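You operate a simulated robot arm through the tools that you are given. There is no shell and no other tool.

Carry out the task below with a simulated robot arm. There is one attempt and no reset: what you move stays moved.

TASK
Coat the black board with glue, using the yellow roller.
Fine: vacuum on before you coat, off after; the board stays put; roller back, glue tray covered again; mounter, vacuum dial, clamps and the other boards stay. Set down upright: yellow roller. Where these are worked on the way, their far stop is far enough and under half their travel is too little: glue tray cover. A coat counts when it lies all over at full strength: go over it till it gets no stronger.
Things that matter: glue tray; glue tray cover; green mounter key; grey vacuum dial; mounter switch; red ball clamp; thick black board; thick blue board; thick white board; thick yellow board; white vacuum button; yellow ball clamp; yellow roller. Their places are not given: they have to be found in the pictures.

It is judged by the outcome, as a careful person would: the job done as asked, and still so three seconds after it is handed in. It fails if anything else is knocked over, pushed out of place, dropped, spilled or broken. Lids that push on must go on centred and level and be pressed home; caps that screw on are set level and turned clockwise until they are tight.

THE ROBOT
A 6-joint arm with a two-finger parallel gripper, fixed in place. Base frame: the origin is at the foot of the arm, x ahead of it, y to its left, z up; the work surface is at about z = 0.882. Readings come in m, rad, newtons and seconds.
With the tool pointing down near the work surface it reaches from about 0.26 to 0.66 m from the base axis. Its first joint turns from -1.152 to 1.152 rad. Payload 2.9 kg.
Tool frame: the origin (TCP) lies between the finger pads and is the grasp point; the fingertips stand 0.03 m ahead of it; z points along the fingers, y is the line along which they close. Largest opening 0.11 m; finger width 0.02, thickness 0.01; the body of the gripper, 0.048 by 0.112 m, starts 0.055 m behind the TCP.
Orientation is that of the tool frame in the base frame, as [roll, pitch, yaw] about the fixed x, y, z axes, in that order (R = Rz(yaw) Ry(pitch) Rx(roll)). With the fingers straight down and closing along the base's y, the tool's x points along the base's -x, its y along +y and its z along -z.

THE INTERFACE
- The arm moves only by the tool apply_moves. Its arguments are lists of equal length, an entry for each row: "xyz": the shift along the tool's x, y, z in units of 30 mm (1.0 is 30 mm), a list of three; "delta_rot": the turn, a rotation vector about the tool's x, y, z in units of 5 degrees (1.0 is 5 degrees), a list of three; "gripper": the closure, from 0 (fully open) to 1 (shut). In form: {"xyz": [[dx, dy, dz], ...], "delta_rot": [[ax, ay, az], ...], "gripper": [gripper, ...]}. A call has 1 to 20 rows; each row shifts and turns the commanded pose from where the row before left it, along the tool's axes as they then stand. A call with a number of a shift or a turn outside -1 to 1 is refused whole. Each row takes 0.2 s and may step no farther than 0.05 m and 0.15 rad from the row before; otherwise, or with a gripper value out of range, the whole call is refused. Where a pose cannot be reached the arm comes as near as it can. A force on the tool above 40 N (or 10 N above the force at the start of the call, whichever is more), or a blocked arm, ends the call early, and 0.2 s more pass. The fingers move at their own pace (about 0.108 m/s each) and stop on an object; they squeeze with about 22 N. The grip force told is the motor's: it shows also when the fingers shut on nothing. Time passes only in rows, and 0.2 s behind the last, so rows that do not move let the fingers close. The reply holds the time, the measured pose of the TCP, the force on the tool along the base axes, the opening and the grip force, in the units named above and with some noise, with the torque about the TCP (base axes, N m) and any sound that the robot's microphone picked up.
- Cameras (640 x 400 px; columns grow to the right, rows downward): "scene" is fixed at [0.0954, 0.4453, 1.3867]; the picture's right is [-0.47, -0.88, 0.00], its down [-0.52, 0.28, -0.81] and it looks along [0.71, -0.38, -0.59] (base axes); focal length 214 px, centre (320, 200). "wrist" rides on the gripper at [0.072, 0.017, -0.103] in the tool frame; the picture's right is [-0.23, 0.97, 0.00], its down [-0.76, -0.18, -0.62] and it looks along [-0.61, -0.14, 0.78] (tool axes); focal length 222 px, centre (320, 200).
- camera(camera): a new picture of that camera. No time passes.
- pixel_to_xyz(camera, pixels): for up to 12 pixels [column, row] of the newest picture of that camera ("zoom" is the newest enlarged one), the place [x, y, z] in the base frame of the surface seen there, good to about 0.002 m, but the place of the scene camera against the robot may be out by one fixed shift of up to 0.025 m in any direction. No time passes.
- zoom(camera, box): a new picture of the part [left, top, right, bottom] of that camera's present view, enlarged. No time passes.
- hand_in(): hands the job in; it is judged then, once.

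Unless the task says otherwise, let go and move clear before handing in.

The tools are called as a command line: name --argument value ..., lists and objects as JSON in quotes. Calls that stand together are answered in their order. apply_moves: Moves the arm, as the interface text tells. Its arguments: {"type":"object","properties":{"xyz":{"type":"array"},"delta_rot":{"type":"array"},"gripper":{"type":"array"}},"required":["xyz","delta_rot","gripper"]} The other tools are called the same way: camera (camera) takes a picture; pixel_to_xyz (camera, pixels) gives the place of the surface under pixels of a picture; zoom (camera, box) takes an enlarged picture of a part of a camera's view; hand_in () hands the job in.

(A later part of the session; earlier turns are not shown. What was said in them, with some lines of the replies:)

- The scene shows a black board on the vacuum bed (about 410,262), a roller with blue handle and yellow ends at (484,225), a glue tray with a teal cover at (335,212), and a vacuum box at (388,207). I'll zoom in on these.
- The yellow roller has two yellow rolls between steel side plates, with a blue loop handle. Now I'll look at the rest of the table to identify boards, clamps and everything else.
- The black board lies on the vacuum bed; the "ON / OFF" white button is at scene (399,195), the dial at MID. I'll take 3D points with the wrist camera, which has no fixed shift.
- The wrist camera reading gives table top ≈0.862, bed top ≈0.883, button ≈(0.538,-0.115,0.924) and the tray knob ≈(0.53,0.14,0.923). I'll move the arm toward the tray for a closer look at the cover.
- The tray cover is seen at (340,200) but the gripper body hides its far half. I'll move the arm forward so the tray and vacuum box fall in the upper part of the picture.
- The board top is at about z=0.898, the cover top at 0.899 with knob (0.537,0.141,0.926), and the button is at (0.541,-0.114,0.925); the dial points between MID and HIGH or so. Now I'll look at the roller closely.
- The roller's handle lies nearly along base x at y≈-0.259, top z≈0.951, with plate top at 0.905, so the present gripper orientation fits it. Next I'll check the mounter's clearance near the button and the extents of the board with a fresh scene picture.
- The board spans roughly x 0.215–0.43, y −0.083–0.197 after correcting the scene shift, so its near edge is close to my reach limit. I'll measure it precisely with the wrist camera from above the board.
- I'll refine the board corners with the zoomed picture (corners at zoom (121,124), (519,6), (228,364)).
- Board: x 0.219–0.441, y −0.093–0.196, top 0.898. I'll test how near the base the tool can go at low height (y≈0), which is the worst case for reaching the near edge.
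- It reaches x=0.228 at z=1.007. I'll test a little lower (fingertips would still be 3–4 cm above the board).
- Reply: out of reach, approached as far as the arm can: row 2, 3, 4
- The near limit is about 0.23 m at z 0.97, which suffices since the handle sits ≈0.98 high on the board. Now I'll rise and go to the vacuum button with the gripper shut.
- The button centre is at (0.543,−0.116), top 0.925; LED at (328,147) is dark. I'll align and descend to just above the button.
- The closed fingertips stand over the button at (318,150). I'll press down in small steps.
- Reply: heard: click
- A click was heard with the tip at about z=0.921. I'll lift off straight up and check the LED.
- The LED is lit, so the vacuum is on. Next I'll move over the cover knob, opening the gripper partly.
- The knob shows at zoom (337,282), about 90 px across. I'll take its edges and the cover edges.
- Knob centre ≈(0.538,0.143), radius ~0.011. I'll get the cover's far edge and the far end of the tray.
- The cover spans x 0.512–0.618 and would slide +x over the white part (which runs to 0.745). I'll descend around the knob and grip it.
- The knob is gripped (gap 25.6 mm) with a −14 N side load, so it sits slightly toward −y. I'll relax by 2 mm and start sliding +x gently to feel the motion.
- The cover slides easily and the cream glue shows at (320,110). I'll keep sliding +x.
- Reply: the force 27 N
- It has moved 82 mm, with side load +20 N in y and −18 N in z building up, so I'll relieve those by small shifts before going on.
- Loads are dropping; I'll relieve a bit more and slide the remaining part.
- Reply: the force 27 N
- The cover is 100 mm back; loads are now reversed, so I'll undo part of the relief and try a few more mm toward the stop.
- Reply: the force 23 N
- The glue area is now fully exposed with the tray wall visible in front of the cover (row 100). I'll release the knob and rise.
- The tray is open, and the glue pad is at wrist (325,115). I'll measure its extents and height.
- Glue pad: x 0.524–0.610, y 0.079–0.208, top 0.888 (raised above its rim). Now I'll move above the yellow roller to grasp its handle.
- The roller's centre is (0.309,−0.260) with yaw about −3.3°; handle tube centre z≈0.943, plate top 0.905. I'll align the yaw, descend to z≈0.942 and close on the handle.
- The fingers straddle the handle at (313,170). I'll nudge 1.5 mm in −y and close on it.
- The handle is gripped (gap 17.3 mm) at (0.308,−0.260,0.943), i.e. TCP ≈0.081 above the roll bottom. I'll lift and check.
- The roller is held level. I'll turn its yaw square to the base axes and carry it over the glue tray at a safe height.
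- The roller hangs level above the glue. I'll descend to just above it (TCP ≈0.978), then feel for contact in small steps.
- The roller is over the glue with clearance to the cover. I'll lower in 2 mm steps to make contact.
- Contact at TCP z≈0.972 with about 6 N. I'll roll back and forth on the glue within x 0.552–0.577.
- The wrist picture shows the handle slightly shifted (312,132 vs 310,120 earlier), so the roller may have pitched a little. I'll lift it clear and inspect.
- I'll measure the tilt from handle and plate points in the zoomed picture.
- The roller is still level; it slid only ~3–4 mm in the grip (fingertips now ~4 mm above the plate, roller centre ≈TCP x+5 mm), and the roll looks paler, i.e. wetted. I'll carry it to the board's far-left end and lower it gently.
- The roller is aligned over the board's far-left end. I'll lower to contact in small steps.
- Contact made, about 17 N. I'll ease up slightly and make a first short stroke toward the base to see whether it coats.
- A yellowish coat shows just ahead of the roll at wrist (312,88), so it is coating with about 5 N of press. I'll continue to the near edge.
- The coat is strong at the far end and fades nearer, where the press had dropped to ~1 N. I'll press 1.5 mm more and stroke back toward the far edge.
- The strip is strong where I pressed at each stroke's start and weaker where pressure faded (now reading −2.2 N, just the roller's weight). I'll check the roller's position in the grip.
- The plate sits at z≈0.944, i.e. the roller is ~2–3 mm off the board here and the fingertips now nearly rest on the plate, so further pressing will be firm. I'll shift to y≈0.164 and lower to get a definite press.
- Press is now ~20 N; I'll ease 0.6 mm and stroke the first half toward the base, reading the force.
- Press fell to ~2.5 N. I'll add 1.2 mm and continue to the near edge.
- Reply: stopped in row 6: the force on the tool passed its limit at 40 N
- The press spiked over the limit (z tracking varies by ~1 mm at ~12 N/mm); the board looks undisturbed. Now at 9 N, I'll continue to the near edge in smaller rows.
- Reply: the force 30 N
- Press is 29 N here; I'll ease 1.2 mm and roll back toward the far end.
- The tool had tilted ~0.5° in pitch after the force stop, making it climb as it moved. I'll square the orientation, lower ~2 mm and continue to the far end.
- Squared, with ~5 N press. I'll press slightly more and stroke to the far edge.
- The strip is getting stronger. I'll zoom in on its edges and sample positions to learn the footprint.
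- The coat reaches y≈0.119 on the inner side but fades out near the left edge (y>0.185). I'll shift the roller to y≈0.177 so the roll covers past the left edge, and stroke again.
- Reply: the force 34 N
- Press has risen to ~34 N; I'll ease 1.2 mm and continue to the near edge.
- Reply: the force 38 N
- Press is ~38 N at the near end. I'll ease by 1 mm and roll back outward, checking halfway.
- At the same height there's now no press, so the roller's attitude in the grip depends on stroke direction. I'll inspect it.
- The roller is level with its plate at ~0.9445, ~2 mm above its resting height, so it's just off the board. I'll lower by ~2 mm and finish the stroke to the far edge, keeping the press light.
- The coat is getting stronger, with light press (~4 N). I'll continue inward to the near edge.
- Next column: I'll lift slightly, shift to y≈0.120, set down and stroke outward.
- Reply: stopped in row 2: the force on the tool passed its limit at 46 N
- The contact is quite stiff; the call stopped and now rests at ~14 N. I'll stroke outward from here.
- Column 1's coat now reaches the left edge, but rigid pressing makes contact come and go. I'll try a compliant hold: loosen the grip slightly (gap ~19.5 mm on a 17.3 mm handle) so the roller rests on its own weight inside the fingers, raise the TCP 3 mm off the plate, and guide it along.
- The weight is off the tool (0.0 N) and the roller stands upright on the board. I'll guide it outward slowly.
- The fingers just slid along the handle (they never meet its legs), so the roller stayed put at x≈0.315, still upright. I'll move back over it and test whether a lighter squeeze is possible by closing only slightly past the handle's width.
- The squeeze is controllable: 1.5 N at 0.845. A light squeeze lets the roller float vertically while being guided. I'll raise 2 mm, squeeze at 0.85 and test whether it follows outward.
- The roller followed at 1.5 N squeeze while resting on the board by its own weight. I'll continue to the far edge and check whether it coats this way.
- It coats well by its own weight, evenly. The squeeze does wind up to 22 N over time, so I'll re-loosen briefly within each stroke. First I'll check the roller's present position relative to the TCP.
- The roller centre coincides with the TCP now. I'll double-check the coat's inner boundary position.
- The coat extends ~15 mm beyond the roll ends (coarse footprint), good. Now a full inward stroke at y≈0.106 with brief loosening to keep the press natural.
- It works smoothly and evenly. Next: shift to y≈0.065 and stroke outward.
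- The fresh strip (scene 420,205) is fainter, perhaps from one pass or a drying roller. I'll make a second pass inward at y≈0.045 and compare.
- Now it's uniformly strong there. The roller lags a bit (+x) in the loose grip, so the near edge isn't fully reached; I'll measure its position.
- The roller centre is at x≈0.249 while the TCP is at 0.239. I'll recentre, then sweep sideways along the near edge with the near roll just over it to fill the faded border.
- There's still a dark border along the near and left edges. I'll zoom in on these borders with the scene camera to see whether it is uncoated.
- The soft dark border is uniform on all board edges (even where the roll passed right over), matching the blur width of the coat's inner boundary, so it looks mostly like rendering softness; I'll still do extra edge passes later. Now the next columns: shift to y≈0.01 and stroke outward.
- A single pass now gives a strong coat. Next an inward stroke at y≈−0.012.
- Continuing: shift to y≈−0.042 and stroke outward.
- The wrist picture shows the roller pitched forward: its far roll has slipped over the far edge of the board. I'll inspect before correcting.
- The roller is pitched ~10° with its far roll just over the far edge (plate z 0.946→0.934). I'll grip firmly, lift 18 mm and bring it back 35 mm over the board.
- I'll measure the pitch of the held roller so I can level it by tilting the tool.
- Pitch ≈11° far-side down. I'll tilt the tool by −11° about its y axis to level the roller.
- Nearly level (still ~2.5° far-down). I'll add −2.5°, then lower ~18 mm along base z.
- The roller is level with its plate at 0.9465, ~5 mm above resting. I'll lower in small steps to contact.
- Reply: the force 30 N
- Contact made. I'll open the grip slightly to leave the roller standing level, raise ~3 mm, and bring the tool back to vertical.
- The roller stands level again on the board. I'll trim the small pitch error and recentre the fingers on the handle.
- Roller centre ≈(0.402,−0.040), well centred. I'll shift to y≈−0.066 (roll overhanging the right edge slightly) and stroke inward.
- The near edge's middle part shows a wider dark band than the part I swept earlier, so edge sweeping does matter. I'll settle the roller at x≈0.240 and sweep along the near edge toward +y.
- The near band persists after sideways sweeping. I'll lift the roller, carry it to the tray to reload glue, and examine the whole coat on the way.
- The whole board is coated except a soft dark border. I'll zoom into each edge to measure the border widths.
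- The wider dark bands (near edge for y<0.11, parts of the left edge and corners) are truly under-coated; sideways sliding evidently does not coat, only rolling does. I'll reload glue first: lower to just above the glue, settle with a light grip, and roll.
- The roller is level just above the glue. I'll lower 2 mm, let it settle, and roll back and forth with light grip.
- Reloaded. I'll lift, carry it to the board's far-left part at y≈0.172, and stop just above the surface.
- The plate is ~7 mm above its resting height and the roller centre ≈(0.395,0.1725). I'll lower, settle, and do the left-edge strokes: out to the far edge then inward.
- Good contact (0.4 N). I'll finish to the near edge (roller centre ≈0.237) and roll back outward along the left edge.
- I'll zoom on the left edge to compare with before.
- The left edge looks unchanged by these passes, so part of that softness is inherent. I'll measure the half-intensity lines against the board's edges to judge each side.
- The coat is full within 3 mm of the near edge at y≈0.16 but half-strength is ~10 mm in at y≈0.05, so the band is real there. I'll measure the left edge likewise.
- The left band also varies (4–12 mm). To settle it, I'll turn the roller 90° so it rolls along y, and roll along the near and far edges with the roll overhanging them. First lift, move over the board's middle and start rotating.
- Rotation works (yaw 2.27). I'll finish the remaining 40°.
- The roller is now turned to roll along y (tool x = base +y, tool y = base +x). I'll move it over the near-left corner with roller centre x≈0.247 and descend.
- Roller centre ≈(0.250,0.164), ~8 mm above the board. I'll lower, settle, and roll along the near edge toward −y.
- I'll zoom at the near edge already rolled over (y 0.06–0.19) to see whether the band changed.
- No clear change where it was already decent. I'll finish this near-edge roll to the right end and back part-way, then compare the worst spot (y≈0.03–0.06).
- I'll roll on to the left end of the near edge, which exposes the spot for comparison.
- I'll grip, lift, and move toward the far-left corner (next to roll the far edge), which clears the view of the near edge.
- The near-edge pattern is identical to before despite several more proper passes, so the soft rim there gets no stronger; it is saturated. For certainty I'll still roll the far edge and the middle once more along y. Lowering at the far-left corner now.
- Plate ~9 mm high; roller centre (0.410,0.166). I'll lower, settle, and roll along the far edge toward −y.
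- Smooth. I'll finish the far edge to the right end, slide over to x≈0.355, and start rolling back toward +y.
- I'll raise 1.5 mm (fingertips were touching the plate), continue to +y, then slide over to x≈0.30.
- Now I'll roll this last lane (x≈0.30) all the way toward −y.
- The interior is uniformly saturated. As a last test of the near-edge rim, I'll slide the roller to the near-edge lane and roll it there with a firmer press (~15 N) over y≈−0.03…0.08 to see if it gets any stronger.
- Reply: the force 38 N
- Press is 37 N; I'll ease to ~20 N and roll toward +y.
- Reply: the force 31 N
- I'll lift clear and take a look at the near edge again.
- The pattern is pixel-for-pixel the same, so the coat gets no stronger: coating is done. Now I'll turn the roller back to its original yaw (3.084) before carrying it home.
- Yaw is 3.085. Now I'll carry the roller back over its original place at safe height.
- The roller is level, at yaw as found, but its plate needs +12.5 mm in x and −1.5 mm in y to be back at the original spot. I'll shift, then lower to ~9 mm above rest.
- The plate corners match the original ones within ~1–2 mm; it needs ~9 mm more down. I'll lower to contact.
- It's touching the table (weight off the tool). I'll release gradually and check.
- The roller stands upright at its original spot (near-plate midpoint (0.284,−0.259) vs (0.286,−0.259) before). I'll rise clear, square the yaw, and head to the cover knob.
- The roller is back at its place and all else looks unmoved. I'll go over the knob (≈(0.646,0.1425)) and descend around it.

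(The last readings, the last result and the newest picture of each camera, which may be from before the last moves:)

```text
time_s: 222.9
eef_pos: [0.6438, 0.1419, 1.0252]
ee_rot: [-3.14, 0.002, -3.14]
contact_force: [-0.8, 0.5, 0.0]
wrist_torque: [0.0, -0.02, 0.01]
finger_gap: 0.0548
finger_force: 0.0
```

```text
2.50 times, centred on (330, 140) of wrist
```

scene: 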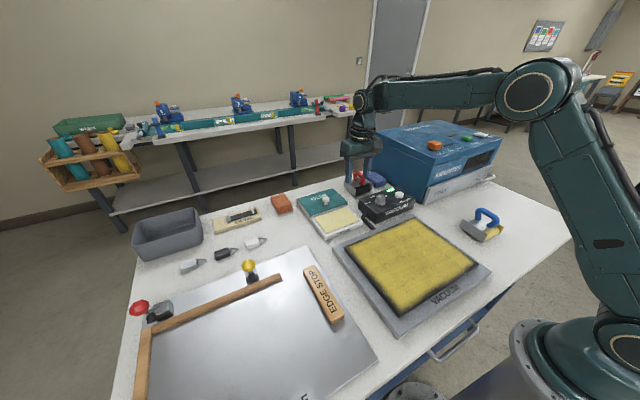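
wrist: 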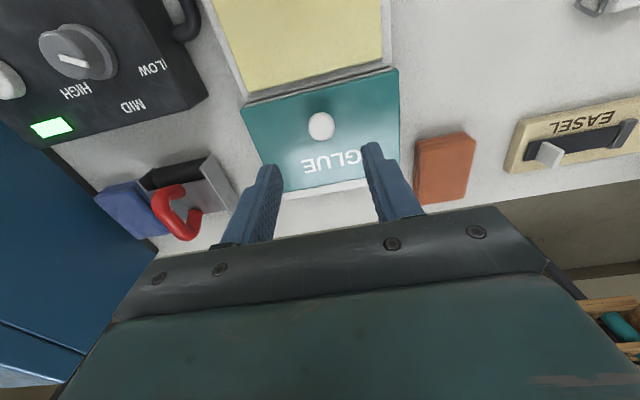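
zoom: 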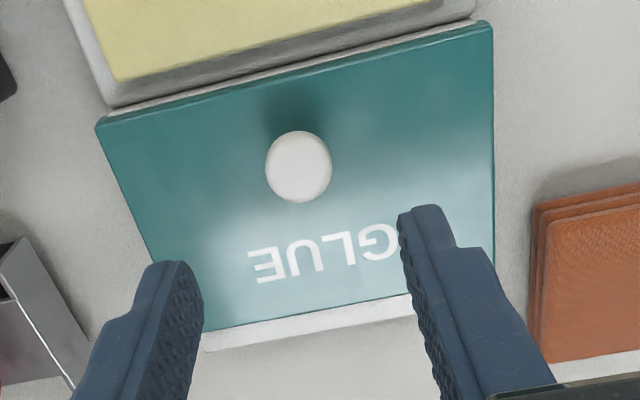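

pixel_to_xyz --camera "zoom" --pixels '[[270, 165], [328, 165], [299, 138], [299, 198], [299, 165], [110, 125], [480, 35], [299, 100]]'

```text
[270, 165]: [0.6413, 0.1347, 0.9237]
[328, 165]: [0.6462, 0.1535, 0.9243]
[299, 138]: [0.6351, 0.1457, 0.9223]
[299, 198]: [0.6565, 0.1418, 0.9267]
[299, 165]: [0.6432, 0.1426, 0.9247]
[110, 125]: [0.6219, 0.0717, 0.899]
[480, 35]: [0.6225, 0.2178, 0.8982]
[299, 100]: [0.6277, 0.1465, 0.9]
```

Knob centre ≈(0.6455,0.1435). I'll descend and grip it.

apply_moves --xyz '[[-0.05, 0.02, 1], [0, 0, 1], [0, 0, 0.8], [0, 0, 0.24], [0, 0, 0], [0, 0, 0], [0, 0, 0]]' --delta_rot '[[0, 0, 0], [0, 0, 0], [0, 0, 0], [0, 0, 0], [0, 0, 0], [0, 0, 0], [0, 0, 0]]' --gripper '[0.5, 0.5, 0.5, 0.5, 0.65, 0.8, 0.8]'

```text
time_s: 224.5
eef_pos: [0.646, 0.143, 0.9355]
ee_rot: [3.14, 0.001, -3.141]
contact_force: [0.4, -1.3, -1.8]
wrist_torque: [-0.02, -0.34, 0.02]
finger_gap: 0.0257
finger_force: 44.9
```

Gripped with little side load. I'll slide the cover back toward the base in steps.

apply_moves --xyz '[[0.3, 0, 0], [0.3, 0, 0], [0.3, 0, 0], [0.3, 0, 0], [0.3, 0, 0], [0.3, 0, 0], [0, 0, 0]]' --delta_rot '[[0, 0, 0], [0, 0, 0], [0, 0, 0], [0, 0, 0], [0, 0, 0], [0, 0, 0], [0, 0, 0]]' --gripper '[0.8, 0.8, 0.8, 0.8, 0.8, 0.8, 0.8]'

```text
time_s: 226.1
eef_pos: [0.5919, 0.1429, 0.9346]
ee_rot: [3.141, 0.001, -3.138]
contact_force: [1.4, -7.6, -7.5]
wrist_torque: [-0.16, -0.92, -0.06]
finger_gap: 0.0255
finger_force: 45.1
```

Sliding fine. I'll relieve the small side loads and continue to the closed position (TCP x≈0.537).

apply_moves --xyz '[[0, -0.03, 0.02], [0.3, 0, 0], [0.3, 0, 0], [0.3, 0, 0], [0.3, 0, 0], [0.3, 0, 0], [0.25, 0, 0], [0, 0, 0]]' --delta_rot '[[0, 0, 0], [0, 0, 0], [0, 0, 0], [0, 0, 0], [0, 0, 0], [0, 0, 0], [0, 0, 0], [0, 0, 0]]' --gripper '[0.8, 0.8, 0.8, 0.8, 0.8, 0.8, 0.8, 0.8]'

camera --camera "wrist"

```text
time_s: 227.9
eef_pos: [0.5406, 0.142, 0.9354]
ee_rot: [3.141, 0.003, 3.141]
contact_force: [0.4, -1.1, 2.6]
wrist_torque: [-0.02, -0.67, -0.02]
finger_gap: 0.0254
finger_force: 45.3
```

```text
taken
```

wrist: 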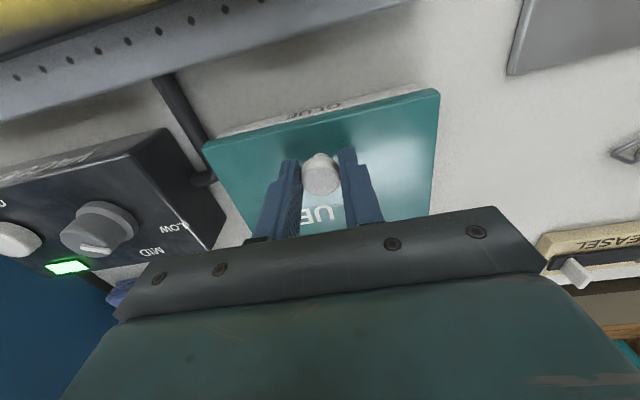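

Nearly shut, ~3 mm remaining (a thin strip of tray edge shows). I'll push the rest gently, watching for the stop.

apply_moves --xyz '[[0.1, 0, 0], [0.05, 0, 0], [0, 0, 0]]' --delta_rot '[[0, 0, 0], [0, 0, 0], [0, 0, 0]]' --gripper '[0.8, 0.8, 0.8]'

camera --camera "wrist"

zoom --camera "scene" --box '[280, 160, 440, 260]'

```text
time_s: 228.7
eef_pos: [0.5374, 0.1432, 0.9355]
ee_rot: [3.141, 0.005, 3.141]
contact_force: [15.6, -1.3, 0.0]
wrist_torque: [0.02, -0.16, -0.03]
finger_gap: 0.0252
finger_force: 44.9
```

```text
taken
```

wrist: 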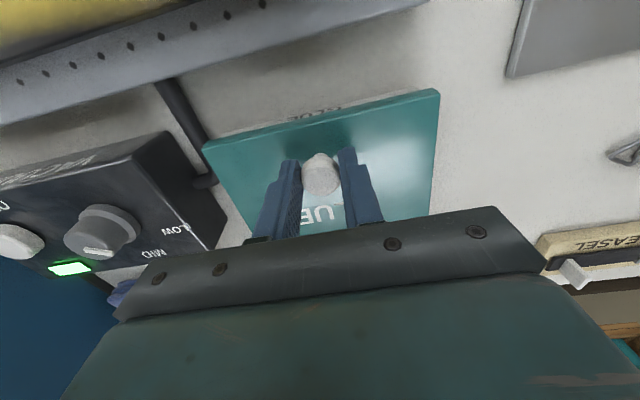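

```text
4.00 times, centred on (360, 210) of scene
```

zoom: 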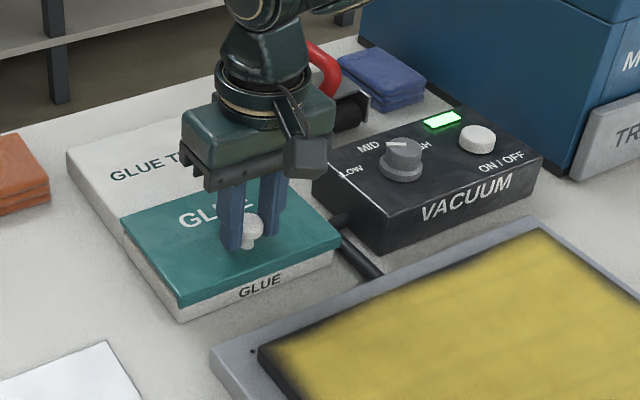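

The cover is against its closed stop (15.6 N), at the original knob place. I'll relax, release, rise and go to the vacuum button.

apply_moves --xyz '[[-0.04, 0, 0], [0, 0, 0], [0, 0, 0], [0, 0, -0.5], [0, 0, -1], [0, 0, -1], [0, 0, -1], [0, 0, -1], [0, -0.95, 0], [0, -0.95, 0], [0, -0.95, 0], [0, -0.95, 0], [0, -0.95, 0], [0, -0.95, 0], [0, -0.95, 0], [0, -0.95, 0], [-0.15, -1, 0], [0, 0, 0]]' --delta_rot '[[0, 0, 0], [0, 0, 0], [0, 0, 0], [0, 0, 0], [0, 0, 0], [0, 0, 0], [0, 0, 0], [0, 0, 0], [0, 0, 0], [0, 0, 0], [0, 0, 0], [0, 0, 0], [0, 0, 0], [0, 0, 0], [0, 0, 0], [0, 0, 0], [0, 0, 0], [0, 0, 0]]' --gripper '[0.8, 0.6, 0.5, 0.5, 0.5, 0.5, 0.5, 0.5, 0.8, 1, 1, 1, 1, 1, 1, 1, 1, 1]'

camera --camera "wrist"

zoom --camera "scene" --box '[280, 160, 440, 260]'

```text
time_s: 232.5
eef_pos: [0.5427, -0.1155, 1.0691]
ee_rot: [-3.141, 0.003, 3.142]
contact_force: [0.1, -0.5, 0.2]
wrist_torque: [0.04, 0.02, 0.0]
finger_gap: 0.0003
finger_force: 22.0
```

```text
taken
```

wrist: 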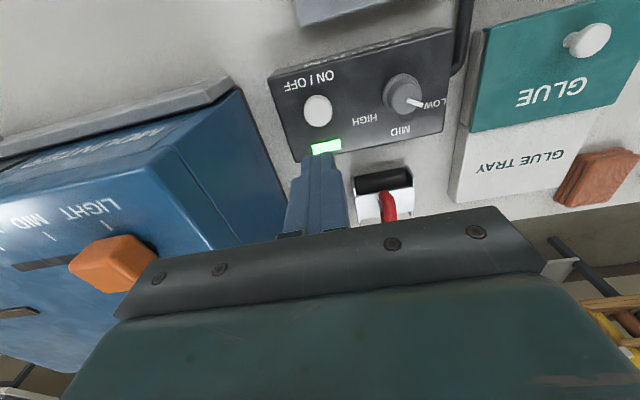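

```text
4.00 times, centred on (360, 210) of scene
```

zoom: 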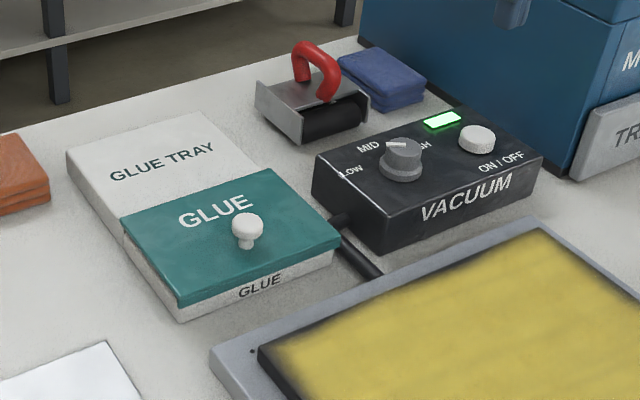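

The cover is closed exactly as at the start. Before switching the vacuum off, I'll take one top view of the coat to be sure it is complete.

apply_moves --xyz '[[0.7, 0.5, -0.5], [0.9, 0.6, -0.5], [0.9, 0.6, -0.5], [0.9, 0.6, -0.5], [0.9, 0.6, -0.5], [0.9, 0.6, -0.5], [0.9, 0.6, -0.5], [0.9, 0.6, -0.5], [0.9, 0.6, 0], [0.3, 0.3, 0], [0, 0, 0]]' --delta_rot '[[0, 0, 0], [0, 0, 0], [0, 0, 0], [0, 0, 0], [0, 0, 0], [0, 0, 0], [0, 0, 0], [0, 0, 0], [0, 0, 0], [0, 0, 0], [0, 0, 0]]' --gripper '[1, 1, 1, 1, 1, 1, 1, 1, 1, 1, 1]'

camera --camera "wrist"

zoom --camera "wrist" --box '[180, 0, 460, 210]'

```text
time_s: 234.9
eef_pos: [0.2946, 0.0534, 1.1903]
ee_rot: [-3.141, 0.001, -3.14]
contact_force: [0.7, 0.3, 0.1]
wrist_torque: [-0.01, -0.04, 0.01]
finger_gap: 0.0
finger_force: 22.0
```

```text
taken
```

wrist: 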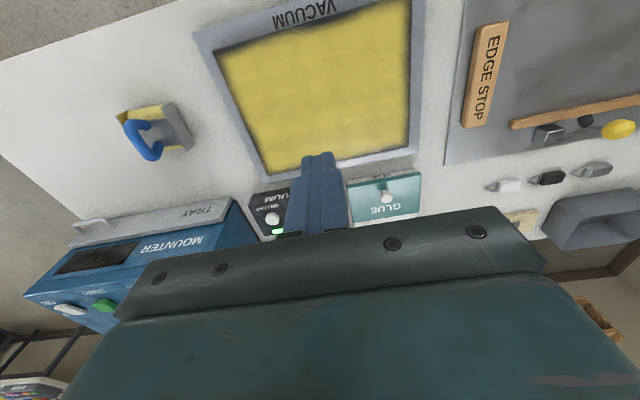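

```text
1.90 times, centred on (320, 105) of wrist
```

zoom: 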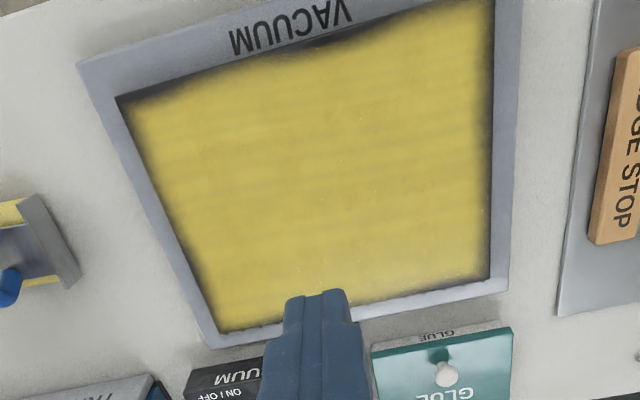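

I'll zoom closely along the near and left rims in this top view and measure them.

zoom --camera "wrist" --box '[210, 0, 330, 75]'

zoom --camera "wrist" --box '[310, 0, 430, 75]'

pixel_to_xyz --camera "zoom" --pixels '[[60, 150], [60, 165], [60, 180], [60, 195], [150, 120], [150, 140], [150, 160], [300, 70], [300, 85], [300, 100], [500, 60], [520, 200]]'

```text
5.33 times, centred on (270, 38) of wrist
```

zoom: 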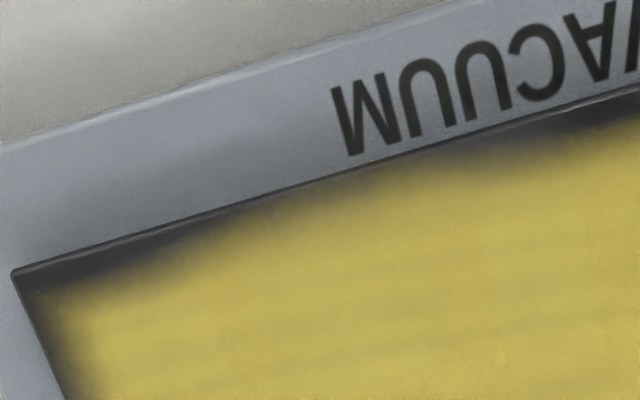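

```text
5.33 times, centred on (370, 38) of wrist
```

zoom: 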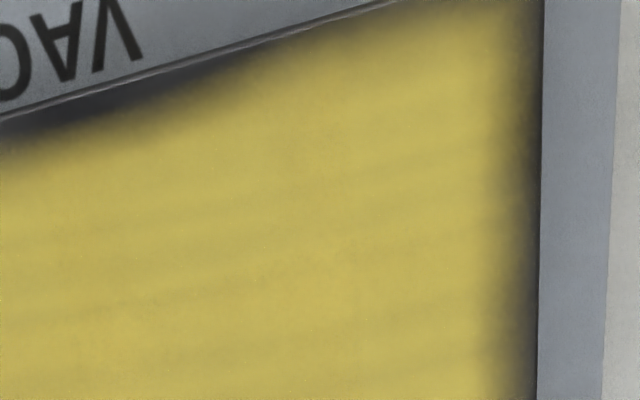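

```text
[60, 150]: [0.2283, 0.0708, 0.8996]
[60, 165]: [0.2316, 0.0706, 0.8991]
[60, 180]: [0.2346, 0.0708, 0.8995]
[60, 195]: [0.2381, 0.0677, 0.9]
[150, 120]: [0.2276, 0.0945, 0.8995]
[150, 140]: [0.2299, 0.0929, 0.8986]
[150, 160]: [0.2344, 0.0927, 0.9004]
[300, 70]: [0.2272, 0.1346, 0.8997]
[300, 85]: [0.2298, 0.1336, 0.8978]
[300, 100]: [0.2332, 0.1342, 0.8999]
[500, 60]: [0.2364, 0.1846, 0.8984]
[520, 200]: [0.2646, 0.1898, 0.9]
```

The coat is full over the whole board; only a thin 2–9 mm soft rim remains, whose shape did not change through several overhanging passes, so it's saturated. Now I'll return to the vacuum button.

apply_moves --xyz '[[-0.83, -0.565, 0], [-0.83, -0.565, 0.3], [-0.83, -0.565, 0.4], [-0.83, -0.565, 0.4], [-0.83, -0.565, 0.4], [-0.83, -0.565, 0.4], [-0.83, -0.565, 0.5], [-0.83, -0.565, 0.5], [-0.83, -0.565, 0.5], [-0.81, -0.565, 0.6], [0, 0, 0]]' --delta_rot '[[0, 0, 0], [0, 0, 0], [0, 0, 0], [0, 0, 0], [0, 0, 0], [0, 0, 0], [0, 0, 0], [0, 0, 0], [0, 0, 0], [0, 0, 0], [0, 0, 0]]' --gripper '[1, 1, 1, 1, 1, 1, 1, 1, 1, 1, 1]'

camera --camera "wrist"

pixel_to_xyz --camera "wrist" --pixels '[[318, 110]]'

```text
time_s: 237.3
eef_pos: [0.5439, -0.117, 1.0724]
ee_rot: [-3.141, 0.004, -3.141]
contact_force: [-0.3, 0.4, 0.3]
wrist_torque: [-0.03, 0.02, -0.02]
finger_gap: 0.0001
finger_force: 21.6
```

```text
taken
```

wrist: 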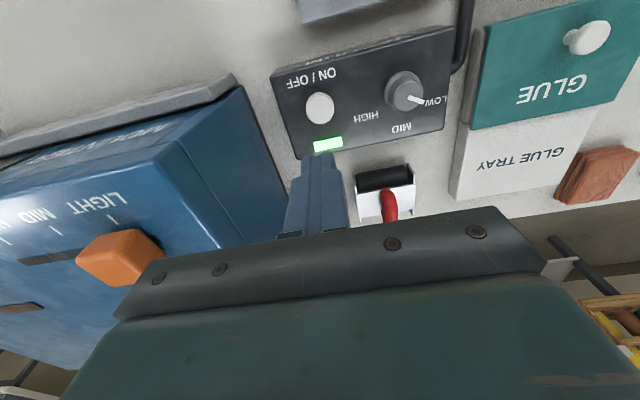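

```text
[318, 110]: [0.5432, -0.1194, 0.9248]
```

Positioned over the button with the LED lit. I'll descend to just above and press as before.

apply_moves --xyz '[[0, 0, 1], [0, 0, 1], [0, 0, 1], [0, 0, 0.65], [0, 0, 0], [0, 0, 0.2], [0, 0, 0.1], [0, 0, 0.05], [0, 0, 0.05]]' --delta_rot '[[0, 0, 0], [0, 0, 0], [0, 0, 0], [0, 0, 0], [0, 0, 0], [0, 0, 0], [0, 0, 0], [0, 0, 0], [0, 0, 0]]' --gripper '[1, 1, 1, 1, 1, 1, 1, 1, 1]'

```text
time_s: 239.3
eef_pos: [0.5423, -0.1167, 0.9485]
ee_rot: [-3.141, 0.002, -3.139]
contact_force: [-0.7, 0.8, 2.5]
wrist_torque: [0.02, 0.0, 0.0]
finger_gap: 0.0
finger_force: 22.2
heard: click
```

A click was heard. I'll lift off and verify the LED is out.

apply_moves --xyz '[[0, 0, -0.5], [0, 0, -1], [0, 0, -1], [0, 0, -1], [0, 0, -1], [0.8, 0.4, -0.8], [0.8, 0.4, -0.8], [0.8, 0.4, -0.8], [0.8, 0.4, -0.8], [0, 0, 0]]' --delta_rot '[[0, 0, 0], [0, 0, 0], [0, 0, 0], [0, 0, 0], [0, 0, 0], [0, 0, 0], [0, 0, 0], [0, 0, 0], [0, 0, 0], [0, 0, 0]]' --gripper '[1, 1, 1, 1, 1, 1, 1, 1, 1, 1]'

camera --camera "scene"

zoom --camera "scene" --box '[280, 160, 440, 260]'

zoom --camera "scene" --box '[430, 180, 530, 260]'

camera --camera "wrist"

```text
time_s: 241.5
eef_pos: [0.4454, -0.0688, 1.1808]
ee_rot: [3.141, 0.002, -3.139]
contact_force: [0.2, 0.5, 0.7]
wrist_torque: [-0.02, -0.03, -0.01]
finger_gap: 0.0002
finger_force: 22.3
```

```text
taken
```

scene: 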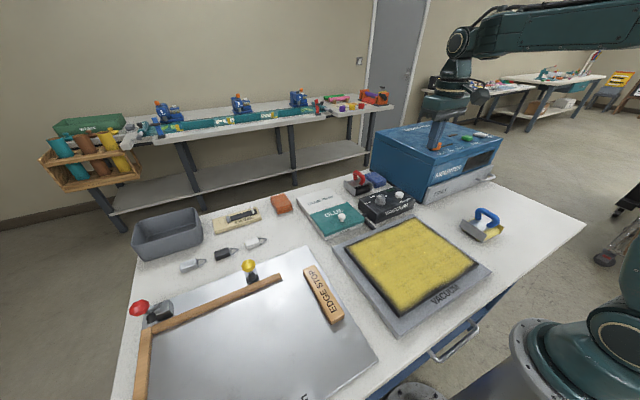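

```text
4.00 times, centred on (360, 210) of scene
```

zoom: 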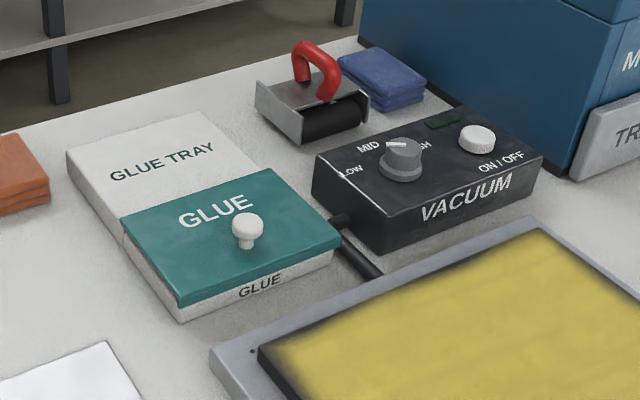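

```text
5.00 times, centred on (480, 220) of scene
```

zoom: 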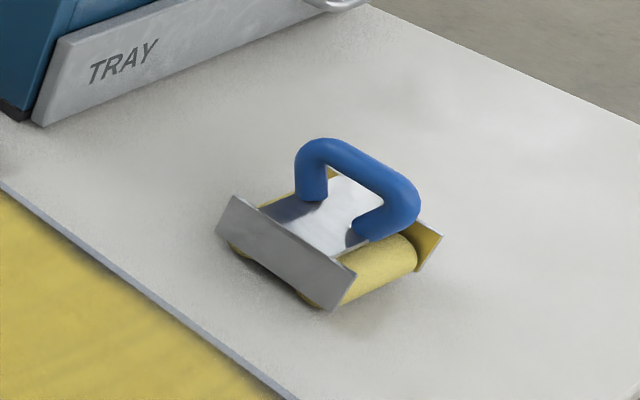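

```text
taken
```

wrist: 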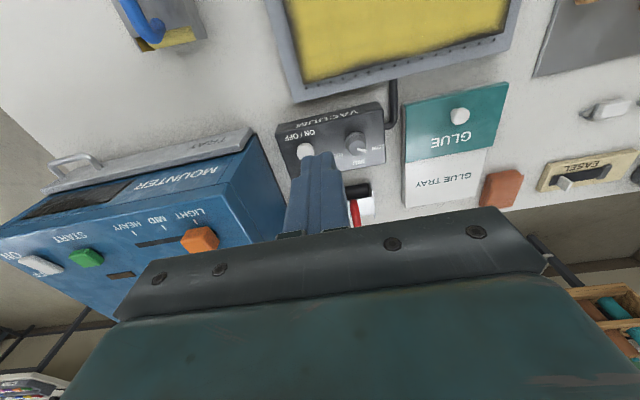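

The LED is dark (vacuum off), the cover is shut, and the roller stands upright at its original spot. The board still sits at its original corner pixels with a full coat. Its soft rim got no stronger with more passes, and I can't tell from the pictures whether that is rendering or slightly thinner glue. The arm is clear, so I'm handing in.

hand_in

```text
The job is handed in.
```

I coated the black board with the yellow roller and handed the job in. One thing is uncertain: a soft, darker rim 2–9 mm wide runs along the board's edges.

- **Coat:** the board's interior is evenly coated. I rolled the near rim several more times, including with the roller overhanging the edge and with a firmer press, and it did not change. I can't tell from the pictures whether it is how the picture renders or slightly thinner glue. The near-right corner is the weakest spot.
- **Vacuum:** I switched it on before coating (click, light on) and off afterwards (click, light dark).
- **Roller:** it stands upright within about 2 mm of where it was. Partway through, its far side tipped over the board's far edge onto the vacuum bed. I lifted it back onto the board and carried on, and saw no damage.
- **Glue tray:** the cover is slid fully shut against its stop, with the knob back in its original place.
- **Everything else:** the board, mounter, vacuum dial, clamps and other items look unmoved in the final pictures. The blue, white and yellow boards named in the task never showed up in view, so I can only say I didn't touch them.

Pressing down pushed past the 40 N force limit twice while coating. Both times the arm stopped and I eased off, and the board did not shift.
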